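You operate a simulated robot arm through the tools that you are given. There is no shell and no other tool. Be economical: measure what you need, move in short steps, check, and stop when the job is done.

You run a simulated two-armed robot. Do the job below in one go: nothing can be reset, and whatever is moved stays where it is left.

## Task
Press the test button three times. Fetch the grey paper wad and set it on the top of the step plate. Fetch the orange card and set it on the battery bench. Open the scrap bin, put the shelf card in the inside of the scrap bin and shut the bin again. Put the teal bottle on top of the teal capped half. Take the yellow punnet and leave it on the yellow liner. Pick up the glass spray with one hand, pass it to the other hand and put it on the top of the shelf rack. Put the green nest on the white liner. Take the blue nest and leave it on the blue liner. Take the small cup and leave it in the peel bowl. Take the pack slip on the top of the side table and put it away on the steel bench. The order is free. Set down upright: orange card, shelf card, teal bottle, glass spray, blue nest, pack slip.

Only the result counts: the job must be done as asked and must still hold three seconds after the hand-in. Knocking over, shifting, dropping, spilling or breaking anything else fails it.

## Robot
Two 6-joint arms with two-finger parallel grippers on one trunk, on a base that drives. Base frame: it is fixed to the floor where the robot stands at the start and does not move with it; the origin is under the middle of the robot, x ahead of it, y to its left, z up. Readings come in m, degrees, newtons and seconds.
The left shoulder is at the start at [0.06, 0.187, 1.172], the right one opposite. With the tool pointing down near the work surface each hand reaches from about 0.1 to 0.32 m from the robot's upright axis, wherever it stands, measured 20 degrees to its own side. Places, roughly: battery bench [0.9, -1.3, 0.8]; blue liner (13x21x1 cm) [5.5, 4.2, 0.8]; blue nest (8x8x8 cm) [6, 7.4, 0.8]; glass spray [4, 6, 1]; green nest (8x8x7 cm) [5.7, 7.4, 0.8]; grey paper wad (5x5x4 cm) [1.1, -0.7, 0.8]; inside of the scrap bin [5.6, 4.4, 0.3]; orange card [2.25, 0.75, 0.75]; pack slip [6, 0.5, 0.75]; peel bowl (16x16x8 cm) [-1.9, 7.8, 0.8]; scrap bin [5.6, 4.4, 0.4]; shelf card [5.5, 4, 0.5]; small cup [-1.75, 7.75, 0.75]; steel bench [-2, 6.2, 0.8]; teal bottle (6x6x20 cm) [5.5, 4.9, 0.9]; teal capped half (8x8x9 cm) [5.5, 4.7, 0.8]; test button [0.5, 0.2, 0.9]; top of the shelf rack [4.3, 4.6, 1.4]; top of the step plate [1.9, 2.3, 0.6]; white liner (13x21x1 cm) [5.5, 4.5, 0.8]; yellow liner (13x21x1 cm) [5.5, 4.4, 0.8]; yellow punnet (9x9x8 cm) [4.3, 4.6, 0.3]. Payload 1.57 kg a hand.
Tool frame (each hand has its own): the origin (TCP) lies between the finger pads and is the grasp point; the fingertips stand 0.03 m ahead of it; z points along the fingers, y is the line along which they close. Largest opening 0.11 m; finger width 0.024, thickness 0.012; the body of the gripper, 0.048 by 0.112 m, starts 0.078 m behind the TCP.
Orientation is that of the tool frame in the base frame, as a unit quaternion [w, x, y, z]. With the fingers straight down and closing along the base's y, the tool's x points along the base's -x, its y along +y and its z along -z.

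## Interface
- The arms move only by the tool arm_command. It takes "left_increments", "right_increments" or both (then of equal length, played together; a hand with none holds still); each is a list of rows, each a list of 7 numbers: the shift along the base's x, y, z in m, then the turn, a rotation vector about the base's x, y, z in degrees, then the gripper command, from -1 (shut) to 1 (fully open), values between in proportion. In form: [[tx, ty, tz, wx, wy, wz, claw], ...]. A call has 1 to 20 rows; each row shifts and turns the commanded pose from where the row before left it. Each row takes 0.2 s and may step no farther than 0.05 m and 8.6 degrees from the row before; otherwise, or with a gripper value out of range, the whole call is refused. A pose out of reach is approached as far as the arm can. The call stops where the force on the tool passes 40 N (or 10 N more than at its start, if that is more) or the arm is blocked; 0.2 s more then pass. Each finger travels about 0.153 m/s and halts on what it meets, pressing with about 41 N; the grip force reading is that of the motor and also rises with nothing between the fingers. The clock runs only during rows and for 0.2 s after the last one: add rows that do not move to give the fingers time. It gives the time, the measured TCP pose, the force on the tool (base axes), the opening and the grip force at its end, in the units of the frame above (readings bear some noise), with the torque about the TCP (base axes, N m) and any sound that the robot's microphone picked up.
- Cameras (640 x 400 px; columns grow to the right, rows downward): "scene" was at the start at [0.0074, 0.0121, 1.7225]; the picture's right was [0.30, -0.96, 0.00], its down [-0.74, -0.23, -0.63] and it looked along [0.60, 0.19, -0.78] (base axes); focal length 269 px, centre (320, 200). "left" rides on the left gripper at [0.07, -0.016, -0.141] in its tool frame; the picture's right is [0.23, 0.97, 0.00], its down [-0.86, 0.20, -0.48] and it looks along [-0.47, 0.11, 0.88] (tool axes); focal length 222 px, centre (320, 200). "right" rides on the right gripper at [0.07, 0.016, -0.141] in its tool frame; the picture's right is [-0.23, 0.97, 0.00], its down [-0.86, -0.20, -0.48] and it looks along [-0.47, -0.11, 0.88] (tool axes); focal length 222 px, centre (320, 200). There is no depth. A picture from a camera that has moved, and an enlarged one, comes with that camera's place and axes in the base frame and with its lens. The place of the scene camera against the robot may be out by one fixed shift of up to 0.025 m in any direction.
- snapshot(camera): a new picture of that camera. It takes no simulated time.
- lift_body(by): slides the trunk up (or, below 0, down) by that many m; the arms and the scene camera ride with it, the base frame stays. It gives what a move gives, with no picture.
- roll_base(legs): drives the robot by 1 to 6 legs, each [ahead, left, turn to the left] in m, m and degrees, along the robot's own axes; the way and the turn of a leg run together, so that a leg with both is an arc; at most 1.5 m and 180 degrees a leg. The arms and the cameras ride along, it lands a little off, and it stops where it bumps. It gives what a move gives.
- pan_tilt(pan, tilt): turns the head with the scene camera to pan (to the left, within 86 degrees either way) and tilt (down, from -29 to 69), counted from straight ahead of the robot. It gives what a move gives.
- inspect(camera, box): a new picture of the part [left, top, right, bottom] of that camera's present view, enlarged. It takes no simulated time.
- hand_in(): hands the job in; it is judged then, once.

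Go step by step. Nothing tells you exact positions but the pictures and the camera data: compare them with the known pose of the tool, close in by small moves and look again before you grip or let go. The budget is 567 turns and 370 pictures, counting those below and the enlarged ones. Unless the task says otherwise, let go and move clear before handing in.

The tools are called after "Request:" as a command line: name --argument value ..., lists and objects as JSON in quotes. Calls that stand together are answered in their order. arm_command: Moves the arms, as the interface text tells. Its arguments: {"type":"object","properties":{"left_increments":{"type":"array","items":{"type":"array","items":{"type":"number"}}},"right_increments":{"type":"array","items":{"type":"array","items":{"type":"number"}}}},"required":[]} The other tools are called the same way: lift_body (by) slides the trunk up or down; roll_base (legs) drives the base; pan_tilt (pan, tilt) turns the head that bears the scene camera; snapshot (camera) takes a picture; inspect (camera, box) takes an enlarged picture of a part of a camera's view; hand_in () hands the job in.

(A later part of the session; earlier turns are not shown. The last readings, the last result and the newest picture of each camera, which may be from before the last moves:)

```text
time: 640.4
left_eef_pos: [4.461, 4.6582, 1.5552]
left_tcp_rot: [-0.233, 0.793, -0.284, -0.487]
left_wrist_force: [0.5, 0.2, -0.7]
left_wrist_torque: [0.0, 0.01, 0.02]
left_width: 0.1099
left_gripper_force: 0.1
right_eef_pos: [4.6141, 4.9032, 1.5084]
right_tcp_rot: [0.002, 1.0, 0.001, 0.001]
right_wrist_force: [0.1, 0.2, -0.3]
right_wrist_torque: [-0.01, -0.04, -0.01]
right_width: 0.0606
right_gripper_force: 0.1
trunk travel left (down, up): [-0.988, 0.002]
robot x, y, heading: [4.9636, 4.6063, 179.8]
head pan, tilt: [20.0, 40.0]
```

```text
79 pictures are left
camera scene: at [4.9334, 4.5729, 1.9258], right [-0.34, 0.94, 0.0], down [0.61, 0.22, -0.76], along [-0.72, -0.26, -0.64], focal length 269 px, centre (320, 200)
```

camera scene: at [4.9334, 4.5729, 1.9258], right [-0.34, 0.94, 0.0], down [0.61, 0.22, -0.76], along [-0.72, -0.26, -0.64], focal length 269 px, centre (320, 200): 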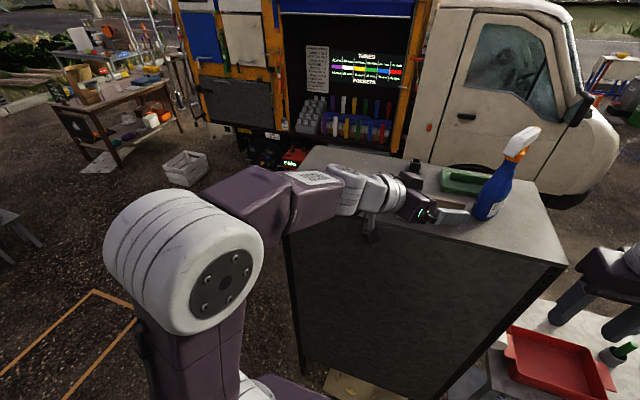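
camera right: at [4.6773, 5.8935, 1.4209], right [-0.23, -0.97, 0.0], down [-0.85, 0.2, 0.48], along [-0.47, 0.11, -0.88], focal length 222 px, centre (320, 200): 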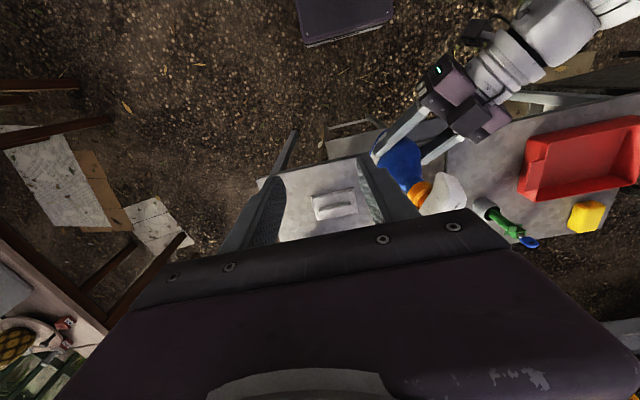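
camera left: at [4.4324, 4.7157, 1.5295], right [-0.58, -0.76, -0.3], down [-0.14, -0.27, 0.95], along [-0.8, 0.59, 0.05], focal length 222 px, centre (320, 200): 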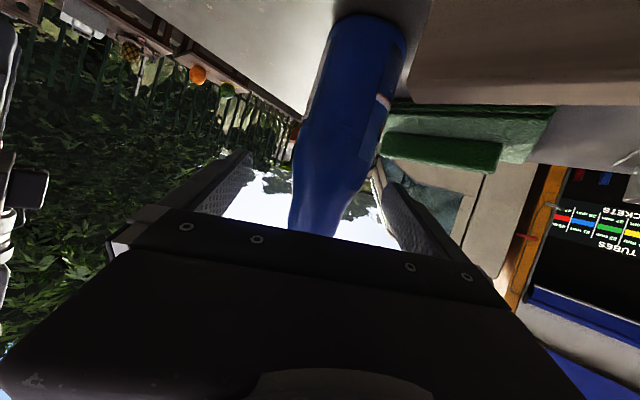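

The spray stands on the rack top. Back off, and restore the left hand while moving south.

Request:
roll_base --legs '[[-0.09, 0, 0], [0, 1.1, 0]]'

Request:
arm_command --left_increments '[[0, 0, -0.02, -5.13, -5.06, 0, 0.5], [0, 0, -0.02, -5.13, -5.06, 0, 0.5], [0, 0, -0.02, -5.13, -5.06, 0, 0.5], [0, 0, -0.02, -5.13, -5.06, 0, 0.5], [0, 0, -0.02, -5.13, -5.06, 0, 0.5], [0, 0, 0, -5.13, -5.06, 0, 0.5], [0, 0, 0, -5.13, -5.06, 0, 0.5], [0, -0.01, 0, -5.13, -5.06, 0, 0.5], [0, -0.03, 0, -5.13, -5.06, 0, 0.5], [0, -0.03, 0, 0, 0, 7.5, 0.5], [0, -0.03, 0, 0, 0, 7.5, 0.5], [0, -0.03, 0, 0, 0, 7.5, 0.5], [0, 0, 0, 0, 0, 7.5, 0.5], [0, 0, 0, 0, 0, 7.5, 0.5]]'

Request:
roll_base --legs '[[0.85, 0, 0], [0, 1.4, 0], [0, 0, 180]]'

Request:
pan_tilt --pan -20 --tilt 25

Request:
snapshot --camera "scene"

```text
time: 646.7
left_eef_pos: [4.5417, 3.5746, 1.5565]
left_tcp_rot: [-0.238, 0.789, -0.291, -0.486]
left_wrist_force: [-0.2, -0.5, 0.8]
left_wrist_torque: [-0.01, 0.02, -0.01]
left_width: 0.1102
left_gripper_force: 0.1
right_eef_pos: [4.6993, 3.8182, 1.5098]
right_tcp_rot: [0.001, 1.0, -0.008, -0.001]
right_wrist_force: [-0.2, 0.2, 0.8]
right_wrist_torque: [-0.03, 0.01, 0.04]
right_width: 0.0606
right_gripper_force: 0.0
trunk travel left (down, up): [-0.988, 0.002]
robot x, y, heading: [5.0429, 3.5149, 178.9]
head pan, tilt: [20.0, 40.0]
```

```text
time: 649.7
left_eef_pos: [4.5419, 3.4442, 1.4584]
left_tcp_rot: [-0.008, 1.0, -0.021, -0.006]
left_wrist_force: [-0.1, 0.0, -0.3]
left_wrist_torque: [-0.01, 0.0, 0.01]
left_width: 0.0824
left_gripper_force: 0.0
right_eef_pos: [4.6986, 3.8169, 1.5106]
right_tcp_rot: [0.0, 1.0, -0.008, -0.002]
right_wrist_force: [-0.3, -0.5, -1.2]
right_wrist_torque: [0.04, 0.0, -0.02]
right_width: 0.0606
right_gripper_force: 0.0
trunk travel left (down, up): [-0.988, 0.002]
robot x, y, heading: [5.0391, 3.515, 178.8]
head pan, tilt: [20.0, 40.0]
```

```text
time: 668.3
left_eef_pos: [4.6403, 2.1641, 1.4573]
left_tcp_rot: [0.005, 0.028, 1.0, -0.008]
left_wrist_force: [0.4, -0.8, 0.0]
left_wrist_torque: [0.0, 0.0, -0.01]
left_width: 0.0824
left_gripper_force: 0.0
right_eef_pos: [4.4763, 1.7931, 1.5106]
right_tcp_rot: [0.001, 0.016, 1.0, 0.001]
right_wrist_force: [0.4, 0.6, 0.5]
right_wrist_torque: [0.0, -0.02, 0.01]
right_width: 0.0606
right_gripper_force: 0.0
trunk travel left (down, up): [-0.988, 0.002]
robot x, y, heading: [4.1428, 2.0965, -2.0]
head pan, tilt: [20.0, 40.0]
```

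```text
time: 669.4
left_eef_pos: [4.6396, 2.164, 1.4588]
left_tcp_rot: [0.005, 0.028, 1.0, -0.009]
left_wrist_force: [0.2, 0.4, 0.1]
left_wrist_torque: [0.0, -0.02, 0.01]
left_width: 0.0822
left_gripper_force: 0.0
right_eef_pos: [4.4778, 1.7932, 1.5105]
right_tcp_rot: [0.002, 0.015, 1.0, 0.001]
right_wrist_force: [-0.5, 0.3, 1.2]
right_wrist_torque: [0.03, 0.0, 0.0]
right_width: 0.0606
right_gripper_force: 0.0
trunk travel left (down, up): [-0.988, 0.002]
robot x, y, heading: [4.1424, 2.0976, -2.1]
head pan, tilt: [-20.0, 25.0]
```

```text
78 pictures are left
camera scene: at [4.1612, 2.0546, 1.9491], right [-0.37, -0.93, 0.0], down [-0.39, 0.16, -0.91], along [0.84, -0.34, -0.42], focal length 269 px, centre (320, 200)
```

scene: 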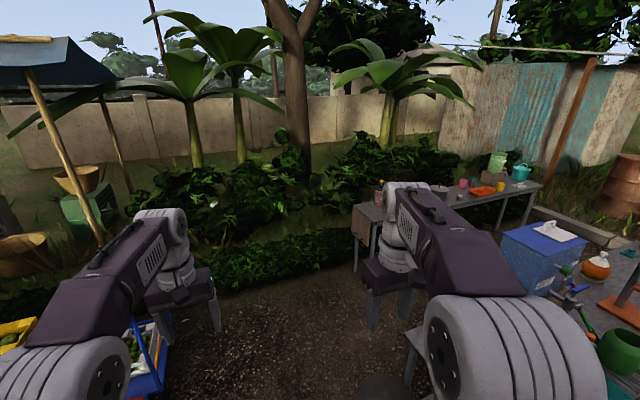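

The side table's end is ahead-right. Drive closer and face it from the north.

Request:
roll_base --legs '[[1.2, 0, 2], [0.4, 0, -75]]'

Request:
pan_tilt --pan 0 --tilt 40

Request:
snapshot --camera "scene"

```text
time: 678.8
left_eef_pos: [5.8274, 1.3862, 1.4578]
left_tcp_rot: [-0.001, 0.629, 0.777, -0.009]
left_wrist_force: [-0.8, -0.1, 0.4]
left_wrist_torque: [-0.01, 0.01, -0.01]
left_width: 0.0824
left_gripper_force: 0.1
right_eef_pos: [5.4264, 1.4477, 1.5103]
right_tcp_rot: [0.001, 0.619, 0.785, -0.002]
right_wrist_force: [0.2, -0.8, 0.7]
right_wrist_torque: [0.01, 0.0, -0.02]
right_width: 0.0604
right_gripper_force: 0.0
trunk travel left (down, up): [-0.988, 0.002]
robot x, y, heading: [5.6304, 1.8468, -76.9]
head pan, tilt: [-20.0, 25.0]
cut short: leg 2
```

```text
time: 679.7
left_eef_pos: [5.8275, 1.3856, 1.4578]
left_tcp_rot: [-0.001, 0.629, 0.778, -0.011]
left_wrist_force: [0.2, 0.6, -0.4]
left_wrist_torque: [0.01, 0.01, -0.01]
left_width: 0.0826
left_gripper_force: 0.1
right_eef_pos: [5.4264, 1.445, 1.51]
right_tcp_rot: [0.002, 0.619, 0.785, 0.0]
right_wrist_force: [-0.4, -0.1, -0.2]
right_wrist_torque: [0.02, -0.03, -0.01]
right_width: 0.0605
right_gripper_force: 0.2
trunk travel left (down, up): [-0.988, 0.002]
robot x, y, heading: [5.6319, 1.8485, -76.9]
head pan, tilt: [0.0, 40.0]
```

```text
77 pictures are left
camera scene: at [5.6326, 1.8144, 1.9259], right [-0.97, -0.23, 0.0], down [-0.15, 0.63, -0.77], along [0.17, -0.75, -0.64], focal length 269 px, centre (320, 200)
```

scene: 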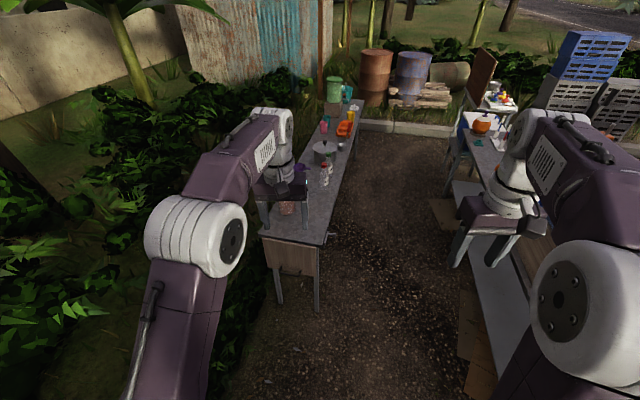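

Request:
inspect --camera "scene" --box '[240, 90, 380, 270]'

Request:
snapshot --camera "left"

```text
2.22 times, centred on (310, 180) of scene
camera zoom: at [5.6326, 1.8144, 1.9259], right [-0.97, -0.23, 0.0], down [-0.15, 0.63, -0.77], along [0.17, -0.75, -0.64], focal length 598 px, centre (342, 244)
```

zoom: 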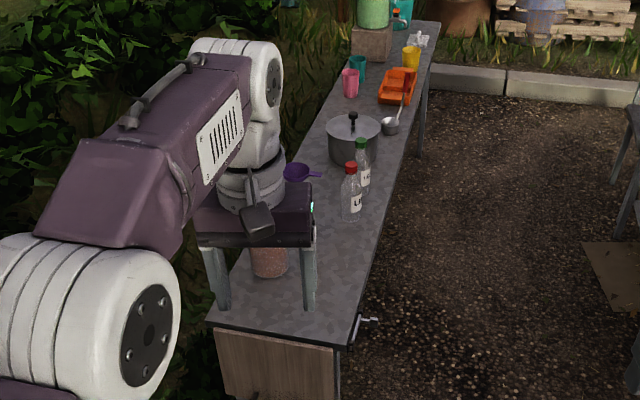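

```text
75 pictures are left
camera left: at [5.7982, 1.4519, 1.5983], right [0.91, 0.42, -0.02], down [0.38, -0.79, 0.48], along [0.19, -0.45, -0.88], focal length 222 px, centre (320, 200)
```

left: 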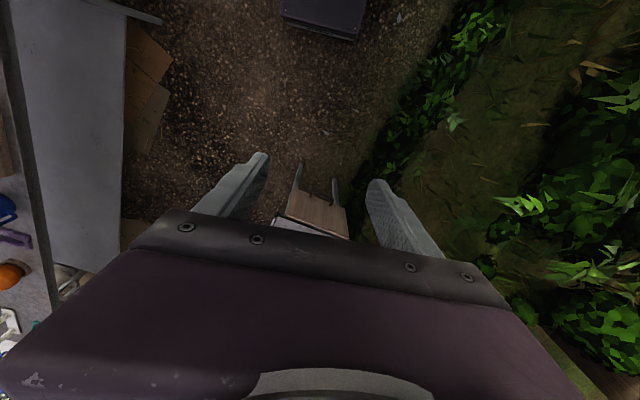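

The left hand hides the table's near end. Turn to face it squarely, shift, and look again with hands pulled apart.

Request:
roll_base --legs '[[0, 0, -13.1], [0.35, 0.25, 0]]'

Request:
arm_command --left_increments '[[0.045, 0, 0, 0, 0, 0, 0.2], [0.045, 0, 0, 0, 0, 0, 0.2], [0.045, 0, 0, 0, 0, 0, 0.2]]' --right_increments '[[-0.03, 0, 0, 0, 0, 0, 0.2], [0, 0, 0, 0, 0, 0, 0.2], [0, 0, 0, 0, 0, 0, 0.2]]'

Request:
pan_tilt --pan 0 --tilt 48

Request:
snapshot --camera "scene"

Request:
inspect --camera "scene" --box '[240, 110, 400, 250]'

```text
time: 683.1
left_eef_pos: [5.9702, 1.0089, 1.4597]
left_tcp_rot: [-0.002, 0.711, 0.703, -0.01]
left_wrist_force: [-0.8, 0.0, -0.3]
left_wrist_torque: [-0.03, -0.01, -0.01]
left_width: 0.0822
left_gripper_force: 0.1
right_eef_pos: [5.5931, 1.1543, 1.511]
right_tcp_rot: [0.002, 0.702, 0.712, -0.002]
right_wrist_force: [0.0, 0.4, 0.1]
right_wrist_torque: [0.0, -0.04, 0.0]
right_width: 0.0604
right_gripper_force: 0.1
trunk travel left (down, up): [-0.988, 0.002]
robot x, y, heading: [5.8826, 1.5037, -89.2]
head pan, tilt: [0.0, 40.0]
```

```text
time: 683.9
left_eef_pos: [6.1099, 1.0071, 1.458]
left_tcp_rot: [-0.003, 0.711, 0.703, -0.011]
left_wrist_force: [0.2, -0.1, -0.8]
left_wrist_torque: [0.04, 0.02, 0.0]
left_width: 0.0659
left_gripper_force: 0.1
right_eef_pos: [5.5659, 1.152, 1.512]
right_tcp_rot: [0.0, 0.702, 0.712, -0.002]
right_wrist_force: [0.6, -0.5, -0.1]
right_wrist_torque: [-0.02, -0.03, -0.02]
right_width: 0.0657
right_gripper_force: 0.1
trunk travel left (down, up): [-0.988, 0.002]
robot x, y, heading: [5.8839, 1.5044, -89.1]
head pan, tilt: [0.0, 40.0]
```

```text
time: 684.6
left_eef_pos: [6.11, 1.0067, 1.4585]
left_tcp_rot: [-0.003, 0.711, 0.703, -0.009]
left_wrist_force: [-0.8, 0.2, -0.7]
left_wrist_torque: [-0.02, 0.02, -0.02]
left_width: 0.0659
left_gripper_force: 0.0
right_eef_pos: [5.5649, 1.1514, 1.5101]
right_tcp_rot: [0.0, 0.702, 0.713, -0.001]
right_wrist_force: [0.7, 0.5, -0.1]
right_wrist_torque: [-0.02, 0.03, -0.03]
right_width: 0.0659
right_gripper_force: 0.2
trunk travel left (down, up): [-0.988, 0.002]
robot x, y, heading: [5.8858, 1.5012, -89.4]
head pan, tilt: [0.0, 48.0]
```

```text
74 pictures are left
camera scene: at [5.8796, 1.4724, 1.9144], right [-1.0, -0.01, 0.0], down [-0.01, 0.74, -0.67], along [0.01, -0.67, -0.74], focal length 269 px, centre (320, 200)
```

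scene: 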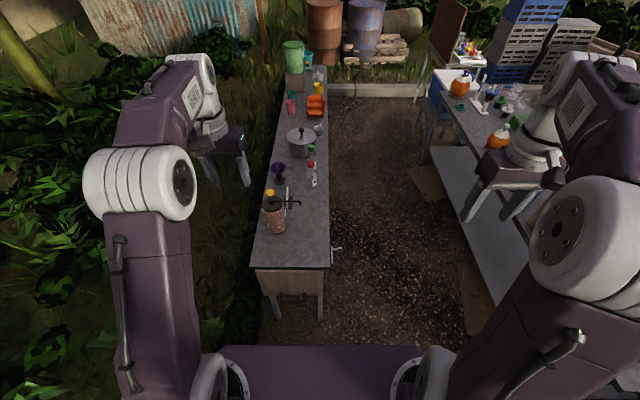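

```text
2.86 times, centred on (320, 180) of scene
camera zoom: at [5.8796, 1.4724, 1.9144], right [-1.0, -0.01, 0.0], down [-0.01, 0.74, -0.67], along [0.01, -0.67, -0.74], focal length 768 px, centre (320, 257)
```

zoom: 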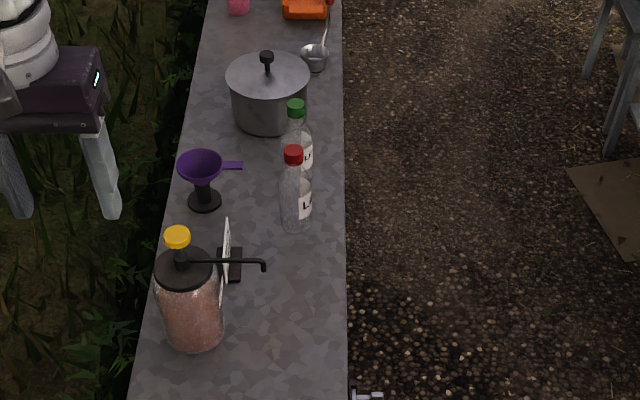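

The pack slip (white card on a black foot) is at about (6.07, 0.456), its foot's long side along y. I'll enter the aisle west of the table with heading 0 and use the left hand.

Request:
roll_base --legs '[[0, 0.0, 89.3], [-0.33, 0, 0]]'

Request:
roll_base --legs '[[0, -0.6, 0]]'

Request:
pan_tilt --pan -45 --tilt 50

Request:
snapshot --camera "scene"

```text
time: 690.6
left_eef_pos: [6.0473, 1.7282, 1.4576]
left_tcp_rot: [0.004, -0.006, 1.0, -0.008]
left_wrist_force: [0.3, 0.6, 0.0]
left_wrist_torque: [0.0, 0.02, 0.02]
left_width: 0.0659
left_gripper_force: 0.0
right_eef_pos: [5.9155, 1.1808, 1.5099]
right_tcp_rot: [0.0, -0.019, 1.0, 0.001]
right_wrist_force: [0.4, 0.0, -1.0]
right_wrist_torque: [0.04, 0.0, 0.01]
right_width: 0.0659
right_gripper_force: 0.1
trunk travel left (down, up): [-0.988, 0.002]
robot x, y, heading: [5.5526, 1.496, 1.7]
head pan, tilt: [0.0, 48.0]
```

```text
time: 694.0
left_eef_pos: [6.0629, 1.1377, 1.4587]
left_tcp_rot: [0.005, -0.009, 1.0, -0.01]
left_wrist_force: [-0.5, 0.0, 0.2]
left_wrist_torque: [-0.01, 0.01, 0.02]
left_width: 0.0662
left_gripper_force: 0.1
right_eef_pos: [5.9352, 0.5908, 1.5112]
right_tcp_rot: [0.002, -0.022, 1.0, 0.0]
right_wrist_force: [-0.3, -0.2, 0.0]
right_wrist_torque: [0.02, -0.02, 0.01]
right_width: 0.0662
right_gripper_force: 0.1
trunk travel left (down, up): [-0.988, 0.002]
robot x, y, heading: [5.5716, 0.8968, 2.1]
head pan, tilt: [0.0, 48.0]
```

```text
time: 695.1
left_eef_pos: [6.0643, 1.1348, 1.4579]
left_tcp_rot: [0.005, -0.009, 1.0, -0.009]
left_wrist_force: [0.2, 0.2, -0.1]
left_wrist_torque: [0.04, 0.01, 0.01]
left_width: 0.066
left_gripper_force: 0.1
right_eef_pos: [5.9357, 0.5862, 1.5109]
right_tcp_rot: [0.001, -0.023, 1.0, 0.001]
right_wrist_force: [0.2, 0.3, -0.1]
right_wrist_torque: [0.06, 0.01, 0.0]
right_width: 0.066
right_gripper_force: 0.1
trunk travel left (down, up): [-0.988, 0.002]
robot x, y, heading: [5.5759, 0.8945, 2.5]
head pan, tilt: [-45.0, 50.0]
```

```text
72 pictures are left
camera scene: at [5.5668, 0.8306, 1.9117], right [-0.68, -0.74, 0.0], down [-0.56, 0.52, -0.64], along [0.47, -0.44, -0.77], focal length 269 px, centre (320, 200)
```

scene: 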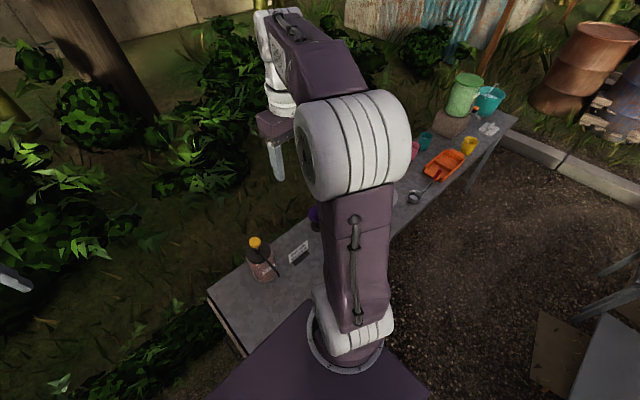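

Continue into the aisle, then turn the left hand to close along x.

Request:
roll_base --legs '[[0, -0.58, -2.5]]'

Request:
arm_command --left_increments '[[0, 0, 0, 0, 0, -8.2, 0.25], [0, 0, 0, 0, 0, -8.2, 0.25], [0, 0, 0, 0, 0, -8.2, 0.25], [0, 0, 0, 0, 0, -8.2, 0.25], [0, 0, 0, 0, 0, -8.2, 0.25], [0, 0, 0, 0, 0, -8.2, 0.25], [0, 0, 0, 0, 0, -8.2, 0.25], [0, 0, 0, 0, 0, -8.2, 0.25], [0, 0, 0, 0, 0, -8.2, 0.25], [0, 0, 0, 0, 0, -8.2, 0.25], [0, 0, 0, 0, 0, -8.2, 0.25]]'

Request:
snapshot --camera "left"

```text
time: 698.4
left_eef_pos: [6.0851, 0.5497, 1.4584]
left_tcp_rot: [0.005, 0.008, 1.0, -0.009]
left_wrist_force: [-0.1, -0.3, -0.2]
left_wrist_torque: [-0.07, -0.01, 0.06]
left_width: 0.066
left_gripper_force: 0.0
right_eef_pos: [5.9383, 0.0061, 1.5113]
right_tcp_rot: [0.002, -0.007, 1.0, -0.001]
right_wrist_force: [-0.5, 0.6, 0.1]
right_wrist_torque: [-0.01, 0.0, 0.0]
right_width: 0.066
right_gripper_force: 0.0
trunk travel left (down, up): [-0.988, 0.002]
robot x, y, heading: [5.5901, 0.3255, 0.2]
head pan, tilt: [-45.0, 50.0]
```

```text
time: 700.8
left_eef_pos: [6.0851, 0.5479, 1.4574]
left_tcp_rot: [-0.003, 0.715, 0.699, -0.01]
left_wrist_force: [-0.6, -0.1, -0.6]
left_wrist_torque: [-0.03, -0.01, 0.0]
left_width: 0.0686
left_gripper_force: 0.2
right_eef_pos: [5.9385, 0.0025, 1.5111]
right_tcp_rot: [0.003, -0.006, 1.0, 0.0]
right_wrist_force: [0.2, -0.4, 0.0]
right_wrist_torque: [-0.02, 0.02, 0.02]
right_width: 0.066
right_gripper_force: 0.0
trunk travel left (down, up): [-0.988, 0.002]
robot x, y, heading: [5.5877, 0.3222, 0.2]
head pan, tilt: [-45.0, 50.0]
```

```text
71 pictures are left
camera left: at [6.0718, 0.6179, 1.5988], right [0.98, 0.21, -0.02], down [0.19, -0.85, 0.48], along [0.08, -0.48, -0.88], focal length 222 px, centre (320, 200)
```

left: 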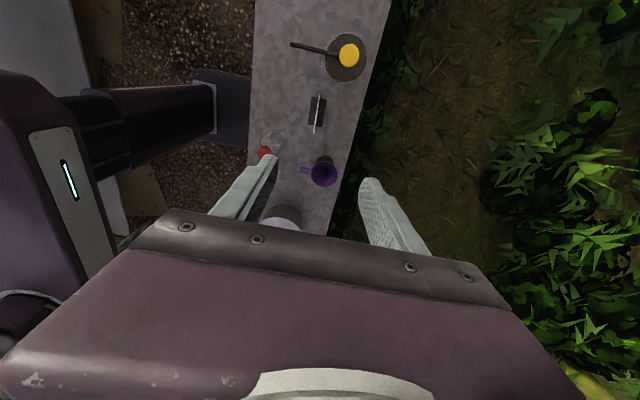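

Slip foot at about (6.06, 0.507). Move above and lower.

Request:
arm_command --left_increments '[[-0.012, -0.02, 0, 0, 0, 0, 0.25], [-0.012, -0.02, 0, 0, 0, 0, 0.25]]'

Request:
lift_body --by -0.35

Request:
snapshot --camera "left"

```text
time: 701.4
left_eef_pos: [6.0596, 0.5041, 1.4584]
left_tcp_rot: [-0.003, 0.714, 0.7, -0.009]
left_wrist_force: [-0.7, -0.2, -0.3]
left_wrist_torque: [0.01, 0.0, 0.01]
left_width: 0.0688
left_gripper_force: 0.1
right_eef_pos: [5.9358, 0.0009, 1.5102]
right_tcp_rot: [0.001, -0.006, 1.0, 0.0]
right_wrist_force: [-0.2, -0.3, 0.0]
right_wrist_torque: [-0.01, -0.02, -0.03]
right_width: 0.0659
right_gripper_force: 0.1
trunk travel left (down, up): [-0.988, 0.002]
robot x, y, heading: [5.5873, 0.3261, 0.2]
head pan, tilt: [-45.0, 50.0]
```

```text
time: 704.8
left_eef_pos: [6.061, 0.5065, 1.1074]
left_tcp_rot: [-0.003, 0.714, 0.7, -0.01]
left_wrist_force: [-0.1, -0.2, -0.4]
left_wrist_torque: [-0.03, -0.01, -0.01]
left_width: 0.069
left_gripper_force: 0.1
right_eef_pos: [5.9366, 0.0024, 1.1603]
right_tcp_rot: [0.002, -0.006, 1.0, 0.0]
right_wrist_force: [0.3, -0.2, -0.3]
right_wrist_torque: [-0.02, -0.01, -0.02]
right_width: 0.0659
right_gripper_force: 0.0
trunk travel left (down, up): [-0.638, 0.352]
robot x, y, heading: [5.5853, 0.3273, 0.3]
head pan, tilt: [-45.0, 50.0]
```

```text
70 pictures are left
camera left: at [6.0478, 0.5767, 1.248], right [0.98, 0.21, -0.02], down [0.19, -0.85, 0.48], along [0.09, -0.48, -0.87], focal length 222 px, centre (320, 200)
```

left: 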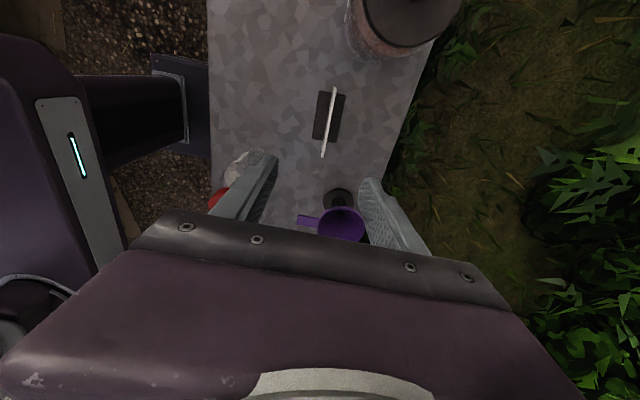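

Foot centre (6.069, 0.505), turned about +6.5°. Align and descend in stages.

Request:
arm_command --left_increments '[[0.008, -0.001, -0.04, 0, 0, 7.4, 0.25], [0, 0, -0.05, 0, 0, 0, 0.25], [0, 0, -0.05, 0, 0, 0, 0.25], [0, 0, -0.05, 0, 0, 0, 0.25], [0, 0, -0.04, 0, 0, 0, 0.25], [0, 0, 0, 0, 0, 0, 0.25]]'

Request:
snapshot --camera "left"

```text
time: 706.2
left_eef_pos: [6.0667, 0.5067, 0.8779]
left_tcp_rot: [-0.002, 0.668, 0.744, -0.01]
left_wrist_force: [0.9, 1.0, -0.1]
left_wrist_torque: [-0.04, -0.04, 0.02]
left_width: 0.0687
left_gripper_force: 0.0
right_eef_pos: [5.9378, 0.0038, 1.1609]
right_tcp_rot: [0.003, -0.006, 1.0, 0.001]
right_wrist_force: [-0.3, 0.0, -0.5]
right_wrist_torque: [0.0, -0.03, 0.02]
right_width: 0.0661
right_gripper_force: 0.1
trunk travel left (down, up): [-0.638, 0.352]
robot x, y, heading: [5.5862, 0.3249, 0.4]
head pan, tilt: [-45.0, 50.0]
```

```text
69 pictures are left
camera left: at [6.0452, 0.5751, 1.0192], right [0.94, 0.33, -0.02], down [0.3, -0.82, 0.48], along [0.15, -0.46, -0.87], focal length 222 px, centre (320, 200)
```

left: 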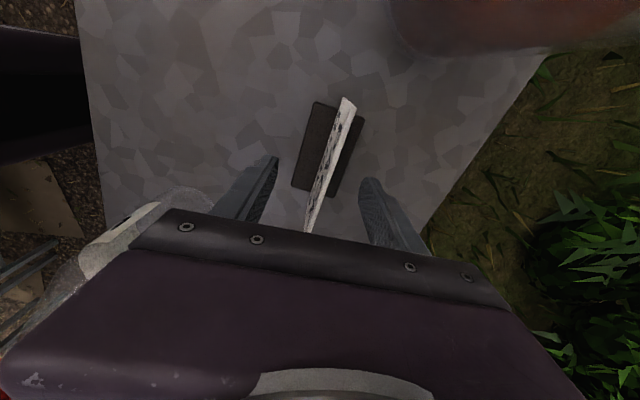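

Request:
arm_command --left_increments '[[0.005, 0.003, -0.03, 0, 0, 0, 0.25], [0, 0, -0.03, 0, 0, 0, 0.25], [0, 0, -0.01, 0, 0, 0, 0.25], [0, 0, -0.006, 0, 0, 0, 0.25], [0, 0, -0.006, 0, 0, 0, 0.25], [0, 0, -0.006, 0, 0, 0, 0.25]]'

Request:
snapshot --camera "left"

```text
time: 706.8
left_eef_pos: [6.077, 0.5092, 0.8303]
left_tcp_rot: [0.005, 0.667, 0.745, -0.004]
left_wrist_force: [-3.2, -2.7, 12.1]
left_wrist_torque: [0.13, -0.3, 0.02]
left_width: 0.0668
left_gripper_force: 0.0
right_eef_pos: [5.9354, 0.0042, 1.1604]
right_tcp_rot: [0.001, -0.007, 1.0, 0.001]
right_wrist_force: [-0.3, -0.1, 0.1]
right_wrist_torque: [0.0, 0.0, -0.01]
right_width: 0.066
right_gripper_force: 0.0
trunk travel left (down, up): [-0.638, 0.352]
robot x, y, heading: [5.5914, 0.3259, 0.3]
head pan, tilt: [-45.0, 50.0]
stopped in row 3 (left hand): the force on the tool passed its limit at 106 N (the readings are from after the stop); the commanded pose is now the measured one
```

```text
68 pictures are left
camera left: at [6.053, 0.5777, 0.9702], right [0.94, 0.33, 0.0], down [0.29, -0.82, 0.49], along [0.16, -0.46, -0.87], focal length 222 px, centre (320, 200)
```

left: 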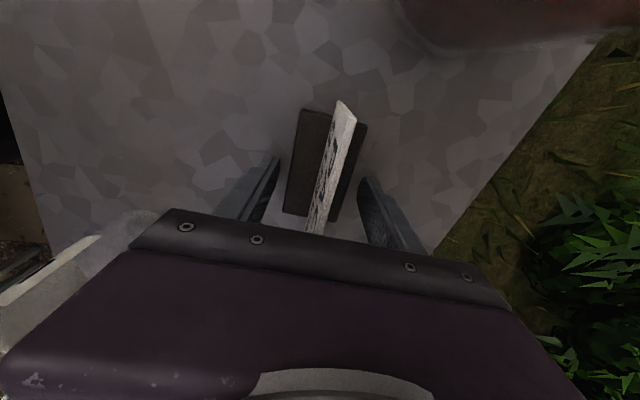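

The fingertips met the table (z≈0.80). Rise 8 mm and close on the foot.

Request:
arm_command --left_increments '[[-0.002, 0, 0.008, 0, 0, 0, 0.25], [0, 0, 0, 0, 0, 0, -0.1], [0, 0, 0, 0, 0, 0, -0.6], [0, 0, 0, 0, 0, 0, -1], [0, 0, 0, 0, 0, 0, -1]]'

Request:
arm_command --left_increments '[[0, 0, 0.03, 0, 0, 0, -1], [0, 0, 0.05, 0, 0, 0, -1], [0, 0, 0.05, 0, 0, 0, -1], [0, 0, 0.05, 0, 0, 0, -1]]'

Request:
snapshot --camera "left"

```text
time: 708.0
left_eef_pos: [6.076, 0.5105, 0.8375]
left_tcp_rot: [0.003, 0.668, 0.745, -0.005]
left_wrist_force: [0.2, -0.7, 0.4]
left_wrist_torque: [0.0, 0.02, 0.01]
left_width: 0.0492
left_gripper_force: 41.4
right_eef_pos: [5.9388, 0.0047, 1.1606]
right_tcp_rot: [0.001, -0.006, 1.0, 0.001]
right_wrist_force: [0.1, 0.6, -0.2]
right_wrist_torque: [-0.03, 0.02, 0.02]
right_width: 0.0659
right_gripper_force: 0.1
trunk travel left (down, up): [-0.638, 0.352]
robot x, y, heading: [5.5887, 0.3238, 0.4]
head pan, tilt: [-45.0, 50.0]
```

```text
time: 709.0
left_eef_pos: [6.0726, 0.511, 1.0176]
left_tcp_rot: [0.003, 0.667, 0.745, -0.005]
left_wrist_force: [-0.2, -0.4, -1.0]
left_wrist_torque: [0.0, -0.04, 0.02]
left_width: 0.0487
left_gripper_force: 41.0
right_eef_pos: [5.9373, 0.0054, 1.1609]
right_tcp_rot: [0.002, -0.007, 1.0, 0.001]
right_wrist_force: [0.3, -0.1, -0.5]
right_wrist_torque: [-0.06, 0.0, 0.03]
right_width: 0.0662
right_gripper_force: 0.2
trunk travel left (down, up): [-0.638, 0.352]
robot x, y, heading: [5.5859, 0.3245, 0.2]
head pan, tilt: [-45.0, 50.0]
```

```text
67 pictures are left
camera left: at [6.0489, 0.5793, 1.1566], right [0.94, 0.33, -0.01], down [0.29, -0.82, 0.49], along [0.16, -0.46, -0.87], focal length 222 px, centre (320, 200)
```

left: 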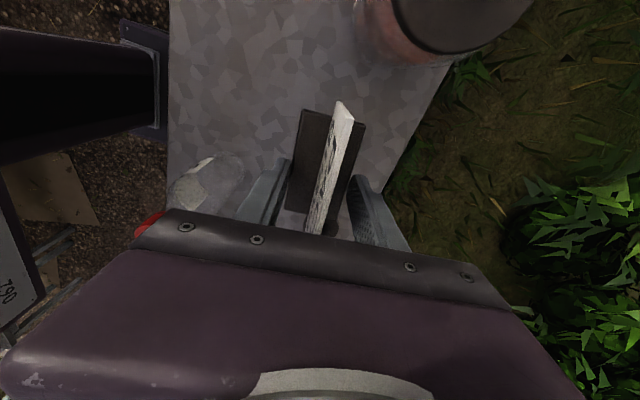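

The slip is held. Leave the aisle north and drive west along the known route (trunk kept low for the van's roof lip).

Request:
lift_body --by 0.08

Request:
roll_base --legs '[[0, 0.9, 0], [0, 0.86, 0], [0, 0, 180]]'

Request:
roll_base --legs '[[1.45, 0, 0], [0.75, 0.42, 0]]'

Request:
pan_tilt --pan 0 --tilt 30

Request:
snapshot --camera "scene"

```text
time: 710.2
left_eef_pos: [6.0737, 0.5107, 1.0953]
left_tcp_rot: [0.002, 0.667, 0.745, -0.006]
left_wrist_force: [0.4, -0.2, -0.4]
left_wrist_torque: [0.03, 0.01, 0.0]
left_width: 0.049
left_gripper_force: 41.0
right_eef_pos: [5.938, 0.0039, 1.2398]
right_tcp_rot: [0.002, -0.006, 1.0, 0.001]
right_wrist_force: [0.2, -0.9, 0.2]
right_wrist_torque: [0.03, 0.02, 0.01]
right_width: 0.066
right_gripper_force: 0.0
trunk travel left (down, up): [-0.718, 0.272]
robot x, y, heading: [5.5882, 0.3261, 0.2]
head pan, tilt: [-45.0, 50.0]
```

```text
time: 726.3
left_eef_pos: [5.0907, 1.8804, 1.0956]
left_tcp_rot: [-0.005, 0.74, -0.673, -0.002]
left_wrist_force: [0.5, 0.0, -0.5]
left_wrist_torque: [-0.03, 0.01, 0.03]
left_width: 0.0489
left_gripper_force: 41.4
right_eef_pos: [5.233, 2.3859, 1.2397]
right_tcp_rot: [0.002, 1.0, -0.002, -0.001]
right_wrist_force: [-0.4, 0.4, -0.5]
right_wrist_torque: [-0.03, -0.01, -0.02]
right_width: 0.0662
right_gripper_force: 0.0
trunk travel left (down, up): [-0.718, 0.272]
robot x, y, heading: [5.58, 2.0577, 179.7]
head pan, tilt: [-45.0, 50.0]
```

```text
time: 737.8
left_eef_pos: [2.8479, 1.5022, 1.0958]
left_tcp_rot: [-0.005, 0.734, -0.679, -0.002]
left_wrist_force: [0.0, -0.2, -1.0]
left_wrist_torque: [0.02, -0.02, 0.01]
left_width: 0.0487
left_gripper_force: 41.3
right_eef_pos: [3.0, 2.0048, 1.2401]
right_tcp_rot: [0.001, 1.0, -0.011, -0.002]
right_wrist_force: [0.3, -0.6, 0.0]
right_wrist_torque: [-0.01, 0.01, 0.01]
right_width: 0.066
right_gripper_force: 0.2
trunk travel left (down, up): [-0.718, 0.272]
robot x, y, heading: [3.3373, 1.67, 178.6]
head pan, tilt: [-45.0, 50.0]
```

```text
time: 738.9
left_eef_pos: [2.8474, 1.5012, 1.0957]
left_tcp_rot: [-0.005, 0.734, -0.68, -0.002]
left_wrist_force: [-0.1, 0.5, 0.6]
left_wrist_torque: [0.0, -0.01, 0.02]
left_width: 0.0486
left_gripper_force: 41.0
right_eef_pos: [2.9992, 2.0053, 1.2408]
right_tcp_rot: [0.001, 1.0, -0.01, -0.001]
right_wrist_force: [0.5, 0.6, -1.1]
right_wrist_torque: [-0.04, -0.03, 0.02]
right_width: 0.066
right_gripper_force: 0.0
trunk travel left (down, up): [-0.718, 0.272]
robot x, y, heading: [3.3382, 1.6698, 178.6]
head pan, tilt: [0.0, 30.0]
```

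```text
66 pictures are left
camera scene: at [3.3019, 1.6632, 1.6712], right [0.03, 1.0, 0.0], down [0.5, -0.01, -0.87], along [-0.87, 0.02, -0.5], focal length 269 px, centre (320, 200)
```

scene: 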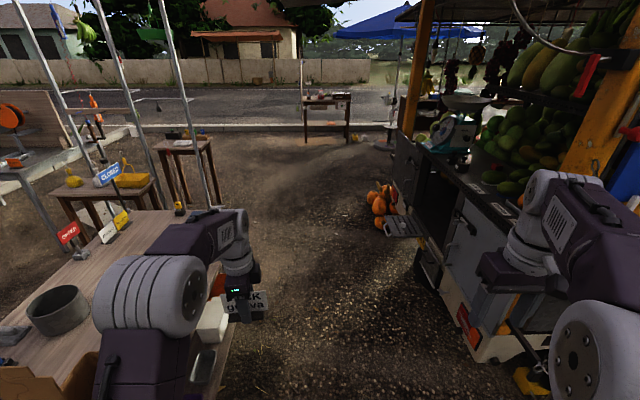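

The gap is ~0.62 m; I'm centred. Continue west slowly.

Request:
roll_base --legs '[[0.9, 0, 0]]'

Request:
roll_base --legs '[[1.3, 0, 1.0], [1.4, 0, 0]]'

Request:
pan_tilt --pan -60 --tilt 22

Request:
snapshot --camera "scene"

```text
time: 743.7
left_eef_pos: [1.9374, 1.5229, 1.0961]
left_tcp_rot: [-0.005, 0.736, -0.677, -0.004]
left_wrist_force: [-0.5, 0.1, -0.2]
left_wrist_torque: [0.03, 0.02, -0.03]
left_width: 0.0487
left_gripper_force: 40.8
right_eef_pos: [2.086, 2.0256, 1.24]
right_tcp_rot: [0.001, 1.0, -0.008, -0.001]
right_wrist_force: [0.0, 0.3, 0.3]
right_wrist_torque: [0.0, 0.01, -0.04]
right_width: 0.0658
right_gripper_force: 0.0
trunk travel left (down, up): [-0.718, 0.272]
robot x, y, heading: [2.4263, 1.6946, 179.0]
head pan, tilt: [0.0, 30.0]
```

```text
time: 756.8
left_eef_pos: [-0.7678, 1.5937, 1.0969]
left_tcp_rot: [-0.004, 0.733, -0.68, -0.002]
left_wrist_force: [-0.5, 0.8, -0.8]
left_wrist_torque: [-0.02, 0.0, 0.01]
left_width: 0.0487
left_gripper_force: 41.1
right_eef_pos: [-0.6147, 2.0956, 1.2409]
right_tcp_rot: [0.001, 1.0, -0.012, -0.002]
right_wrist_force: [-0.6, -0.5, 0.3]
right_wrist_torque: [0.01, 0.01, 0.0]
right_width: 0.066
right_gripper_force: 0.1
trunk travel left (down, up): [-0.718, 0.272]
robot x, y, heading: [-0.2757, 1.7661, 178.4]
head pan, tilt: [0.0, 30.0]
```

```text
time: 758.1
left_eef_pos: [-0.7675, 1.5938, 1.095]
left_tcp_rot: [-0.005, 0.733, -0.68, -0.003]
left_wrist_force: [0.3, -0.2, -0.6]
left_wrist_torque: [0.01, 0.01, 0.01]
left_width: 0.0488
left_gripper_force: 40.8
right_eef_pos: [-0.6151, 2.0959, 1.2405]
right_tcp_rot: [0.001, 1.0, -0.013, -0.001]
right_wrist_force: [0.1, -0.1, -0.2]
right_wrist_torque: [-0.03, -0.02, 0.0]
right_width: 0.0659
right_gripper_force: 0.0
trunk travel left (down, up): [-0.718, 0.272]
robot x, y, heading: [-0.2796, 1.7596, 178.2]
head pan, tilt: [-60.0, 22.0]
```

```text
65 pictures are left
camera scene: at [-0.2665, 1.8322, 1.684], right [0.88, 0.47, 0.0], down [0.18, -0.33, -0.93], along [-0.44, 0.82, -0.37], focal length 269 px, centre (320, 200)
```

scene: 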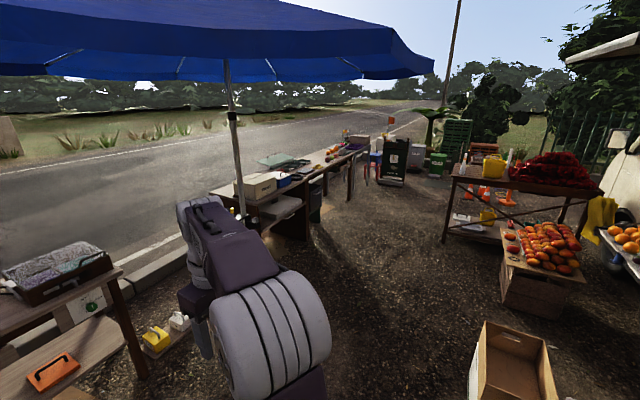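

The road-side benches are north-west. Turn north and drive along x≈-0.7.

Request:
roll_base --legs '[[0.42, 0, 0], [0, 0, -88], [1.5, 0, 0], [1.3, 0, 0]]'

Request:
pan_tilt --pan 30 --tilt 30

Request:
snapshot --camera "scene"

```text
time: 777.7
left_eef_pos: [-0.9717, 5.0824, 1.0964]
left_tcp_rot: [0.006, -0.061, 0.998, -0.001]
left_wrist_force: [-0.5, 0.0, -0.3]
left_wrist_torque: [0.04, 0.01, -0.02]
left_width: 0.0487
left_gripper_force: 40.9
right_eef_pos: [-0.4617, 4.9535, 1.2415]
right_tcp_rot: [-0.001, 0.716, -0.698, -0.003]
right_wrist_force: [0.0, -0.2, 0.8]
right_wrist_torque: [0.0, -0.01, 0.02]
right_width: 0.0659
right_gripper_force: 0.1
trunk travel left (down, up): [-0.718, 0.272]
robot x, y, heading: [-0.7821, 4.6018, 91.0]
head pan, tilt: [-60.0, 22.0]
```

```text
time: 779.4
left_eef_pos: [-0.9709, 5.0824, 1.0954]
left_tcp_rot: [0.005, -0.06, 0.998, -0.001]
left_wrist_force: [0.0, 0.4, -0.7]
left_wrist_torque: [0.03, -0.01, -0.01]
left_width: 0.049
left_gripper_force: 41.1
right_eef_pos: [-0.4626, 4.9533, 1.2404]
right_tcp_rot: [0.0, 0.716, -0.698, -0.001]
right_wrist_force: [0.3, -0.7, 0.6]
right_wrist_torque: [0.03, -0.03, 0.02]
right_width: 0.0659
right_gripper_force: 0.2
trunk travel left (down, up): [-0.718, 0.272]
robot x, y, heading: [-0.7818, 4.5992, 91.0]
head pan, tilt: [30.0, 30.0]
```

```text
64 pictures are left
camera scene: at [-0.8301, 4.6072, 1.6712], right [0.86, 0.52, 0.0], down [0.26, -0.43, -0.87], along [-0.45, 0.74, -0.5], focal length 269 px, centre (320, 200)
```

scene: 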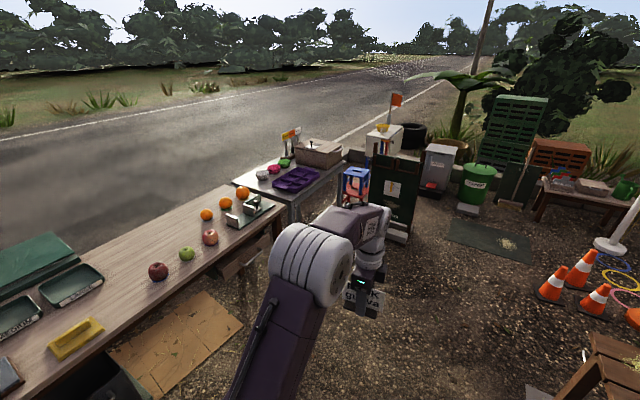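

Request:
inspect --camera "scene" --box '[210, 110, 400, 240]'

```text
3.08 times, centred on (305, 175) of scene
camera zoom: at [-0.8301, 4.6072, 1.6712], right [0.86, 0.52, 0.0], down [0.26, -0.43, -0.87], along [-0.45, 0.74, -0.5], focal length 827 px, centre (366, 277)
```

zoom: 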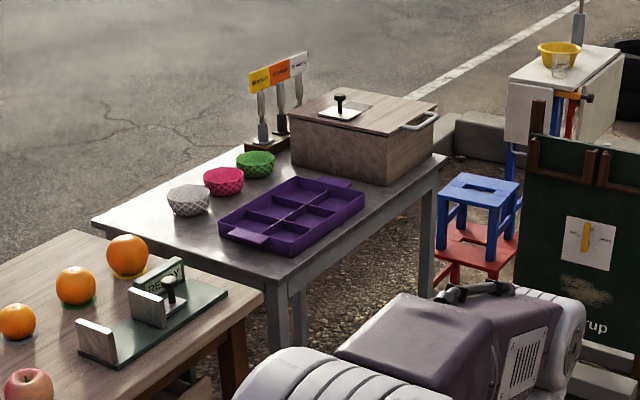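

The steel bench has a free gap between the purple tray and the wooden box (about (-1.83, 6.25)). Drive there facing west and rotate the card to lie along x.

Request:
roll_base --legs '[[1.45, 0, 0], [0.38, 0, 0], [0, 0, 89]]'

Request:
arm_command --left_increments '[[0, 0, 0.01, 0, 0, 7.7, -1], [0, 0, 0.01, 0, 0, 7.7, -1], [0, 0, 0.01, 0, 0, 7.7, -1], [0, 0, 0, 0, 0, 7.7, -1], [0, 0, 0, 0, 0, 7.7, -1], [0, 0, 0, 0, 0, 7.7, -1], [0, 0, 0, 0, 0, 7.7, -1], [0, 0, 0, 0, 0, 7.7, -1], [0, 0, 0, 0, 0, 7.7, -1], [0, 0, 0, 0, 0, 7.7, -1], [0, 0, 0, 0, 0, 7, -1]]'

Request:
pan_tilt --pan 0 --tilt 45

Request:
snapshot --camera "scene"

```text
time: 792.3
left_eef_pos: [-1.3059, 6.2459, 1.0951]
left_tcp_rot: [-0.006, 0.741, -0.671, -0.003]
left_wrist_force: [0.2, 0.1, -0.7]
left_wrist_torque: [-0.01, 0.03, 0.03]
left_width: 0.0488
left_gripper_force: 41.0
right_eef_pos: [-1.1648, 6.7503, 1.2402]
right_tcp_rot: [0.001, 1.0, 0.0, -0.001]
right_wrist_force: [0.3, 0.3, -0.5]
right_wrist_torque: [0.02, 0.02, 0.01]
right_width: 0.0658
right_gripper_force: 0.0
trunk travel left (down, up): [-0.718, 0.272]
robot x, y, heading: [-0.8211, 6.4231, 179.9]
head pan, tilt: [30.0, 30.0]
```

```text
time: 794.7
left_eef_pos: [-1.3066, 6.2465, 1.125]
left_tcp_rot: [-0.001, 1.0, -0.002, -0.005]
left_wrist_force: [1.0, 0.1, -1.0]
left_wrist_torque: [0.01, 0.02, -0.02]
left_width: 0.0488
left_gripper_force: 40.6
right_eef_pos: [-1.165, 6.7514, 1.2396]
right_tcp_rot: [0.0, 1.0, 0.0, -0.001]
right_wrist_force: [-0.5, 0.6, 1.1]
right_wrist_torque: [0.01, 0.0, 0.02]
right_width: 0.0662
right_gripper_force: 0.2
trunk travel left (down, up): [-0.718, 0.272]
robot x, y, heading: [-0.8227, 6.4268, 179.8]
head pan, tilt: [30.0, 30.0]
```

```text
time: 795.7
left_eef_pos: [-1.3061, 6.2462, 1.1256]
left_tcp_rot: [-0.002, 1.0, -0.004, -0.005]
left_wrist_force: [1.3, -0.3, -0.4]
left_wrist_torque: [-0.03, -0.04, 0.01]
left_width: 0.0487
left_gripper_force: 40.4
right_eef_pos: [-1.1649, 6.7507, 1.241]
right_tcp_rot: [-0.001, 1.0, 0.0, -0.001]
right_wrist_force: [-0.2, -0.2, -0.2]
right_wrist_torque: [0.03, 0.02, 0.03]
right_width: 0.0661
right_gripper_force: 0.1
trunk travel left (down, up): [-0.718, 0.272]
robot x, y, heading: [-0.8185, 6.4251, 179.8]
head pan, tilt: [0.0, 45.0]
```

```text
62 pictures are left
camera scene: at [-0.8461, 6.4158, 1.6486], right [0.0, 1.0, 0.0], down [0.71, 0.0, -0.71], along [-0.71, 0.0, -0.71], focal length 269 px, centre (320, 200)
```

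scene: 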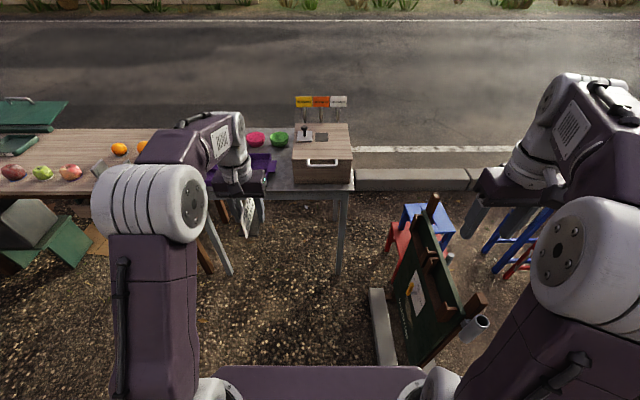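

Request:
inspect --camera "scene" --box '[190, 110, 370, 220]'

```text
3.56 times, centred on (280, 165) of scene
camera zoom: at [-0.8461, 6.4158, 1.6486], right [0.0, 1.0, 0.0], down [0.71, 0.0, -0.71], along [-0.71, 0.0, -0.71], focal length 956 px, centre (462, 324)
```

zoom: 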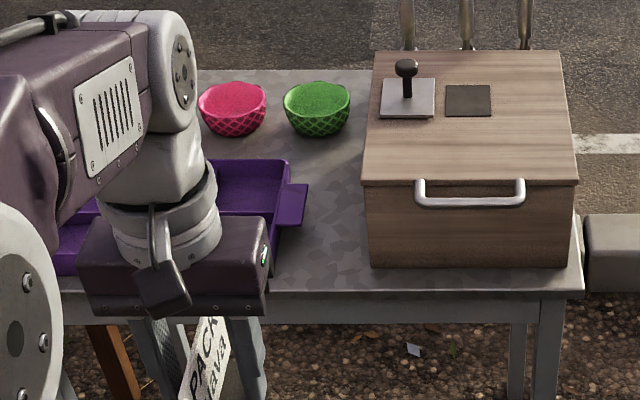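

The gap between tray and box is ~9–11 cm wide; the card's 5 cm foot fits at about (-1.815, 6.238). Approach.

Request:
roll_base --legs '[[0, 0.06, 0], [0.5, 0, 0]]'

Request:
arm_command --left_increments '[[0, 0.025, 0, 0, 0, 0, -1], [0, 0.02, 0, 0, 0, 0, -1], [0, 0, 0, 0, 0, 0, -1]]'

Request:
snapshot --camera "left"

Request:
inspect --camera "scene" --box '[180, 130, 360, 270]'

```text
time: 799.2
left_eef_pos: [-1.8103, 6.1895, 1.1253]
left_tcp_rot: [-0.002, 1.0, -0.003, -0.006]
left_wrist_force: [0.2, -1.0, -0.1]
left_wrist_torque: [0.0, 0.02, 0.0]
left_width: 0.0489
left_gripper_force: 41.1
right_eef_pos: [-1.6689, 6.6937, 1.2407]
right_tcp_rot: [0.0, 1.0, 0.0, -0.002]
right_wrist_force: [-0.1, 0.7, 0.5]
right_wrist_torque: [-0.02, 0.03, 0.02]
right_width: 0.0661
right_gripper_force: 0.0
trunk travel left (down, up): [-0.718, 0.272]
robot x, y, heading: [-1.3258, 6.3674, 179.7]
head pan, tilt: [0.0, 45.0]
```

```text
time: 800.0
left_eef_pos: [-1.8108, 6.2342, 1.1252]
left_tcp_rot: [-0.001, 1.0, -0.003, -0.007]
left_wrist_force: [-0.4, 0.0, -0.5]
left_wrist_torque: [0.0, -0.02, 0.0]
left_width: 0.049
left_gripper_force: 40.7
right_eef_pos: [-1.6702, 6.6952, 1.2411]
right_tcp_rot: [0.0, 1.0, 0.0, 0.0]
right_wrist_force: [0.5, -0.1, 0.4]
right_wrist_torque: [0.02, 0.03, 0.01]
right_width: 0.0659
right_gripper_force: 0.0
trunk travel left (down, up): [-0.718, 0.272]
robot x, y, heading: [-1.3227, 6.3706, 179.9]
head pan, tilt: [0.0, 45.0]
```

```text
60 pictures are left
camera left: at [-1.7401, 6.2483, 1.2658], right [0.22, -0.98, -0.01], down [-0.85, -0.2, 0.49], along [-0.48, -0.1, -0.87], focal length 222 px, centre (320, 200)
```

left: 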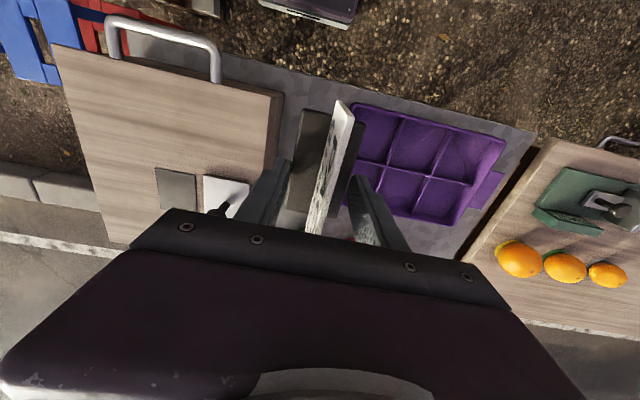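

```text
2.86 times, centred on (270, 200) of scene
camera zoom: at [-1.3512, 6.3582, 1.6486], right [0.01, 1.0, 0.0], down [0.71, 0.0, -0.71], along [-0.71, 0.0, -0.71], focal length 768 px, centre (463, 200)
```

zoom: 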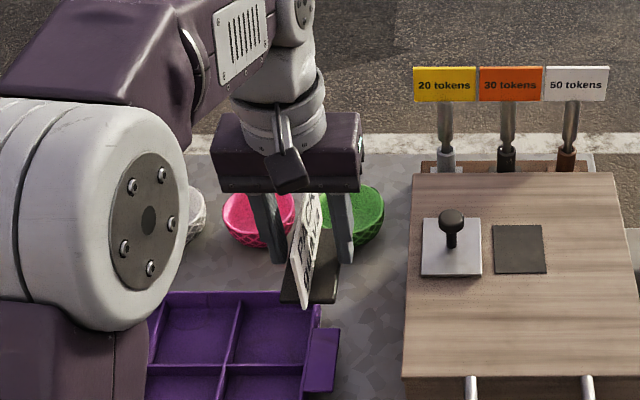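

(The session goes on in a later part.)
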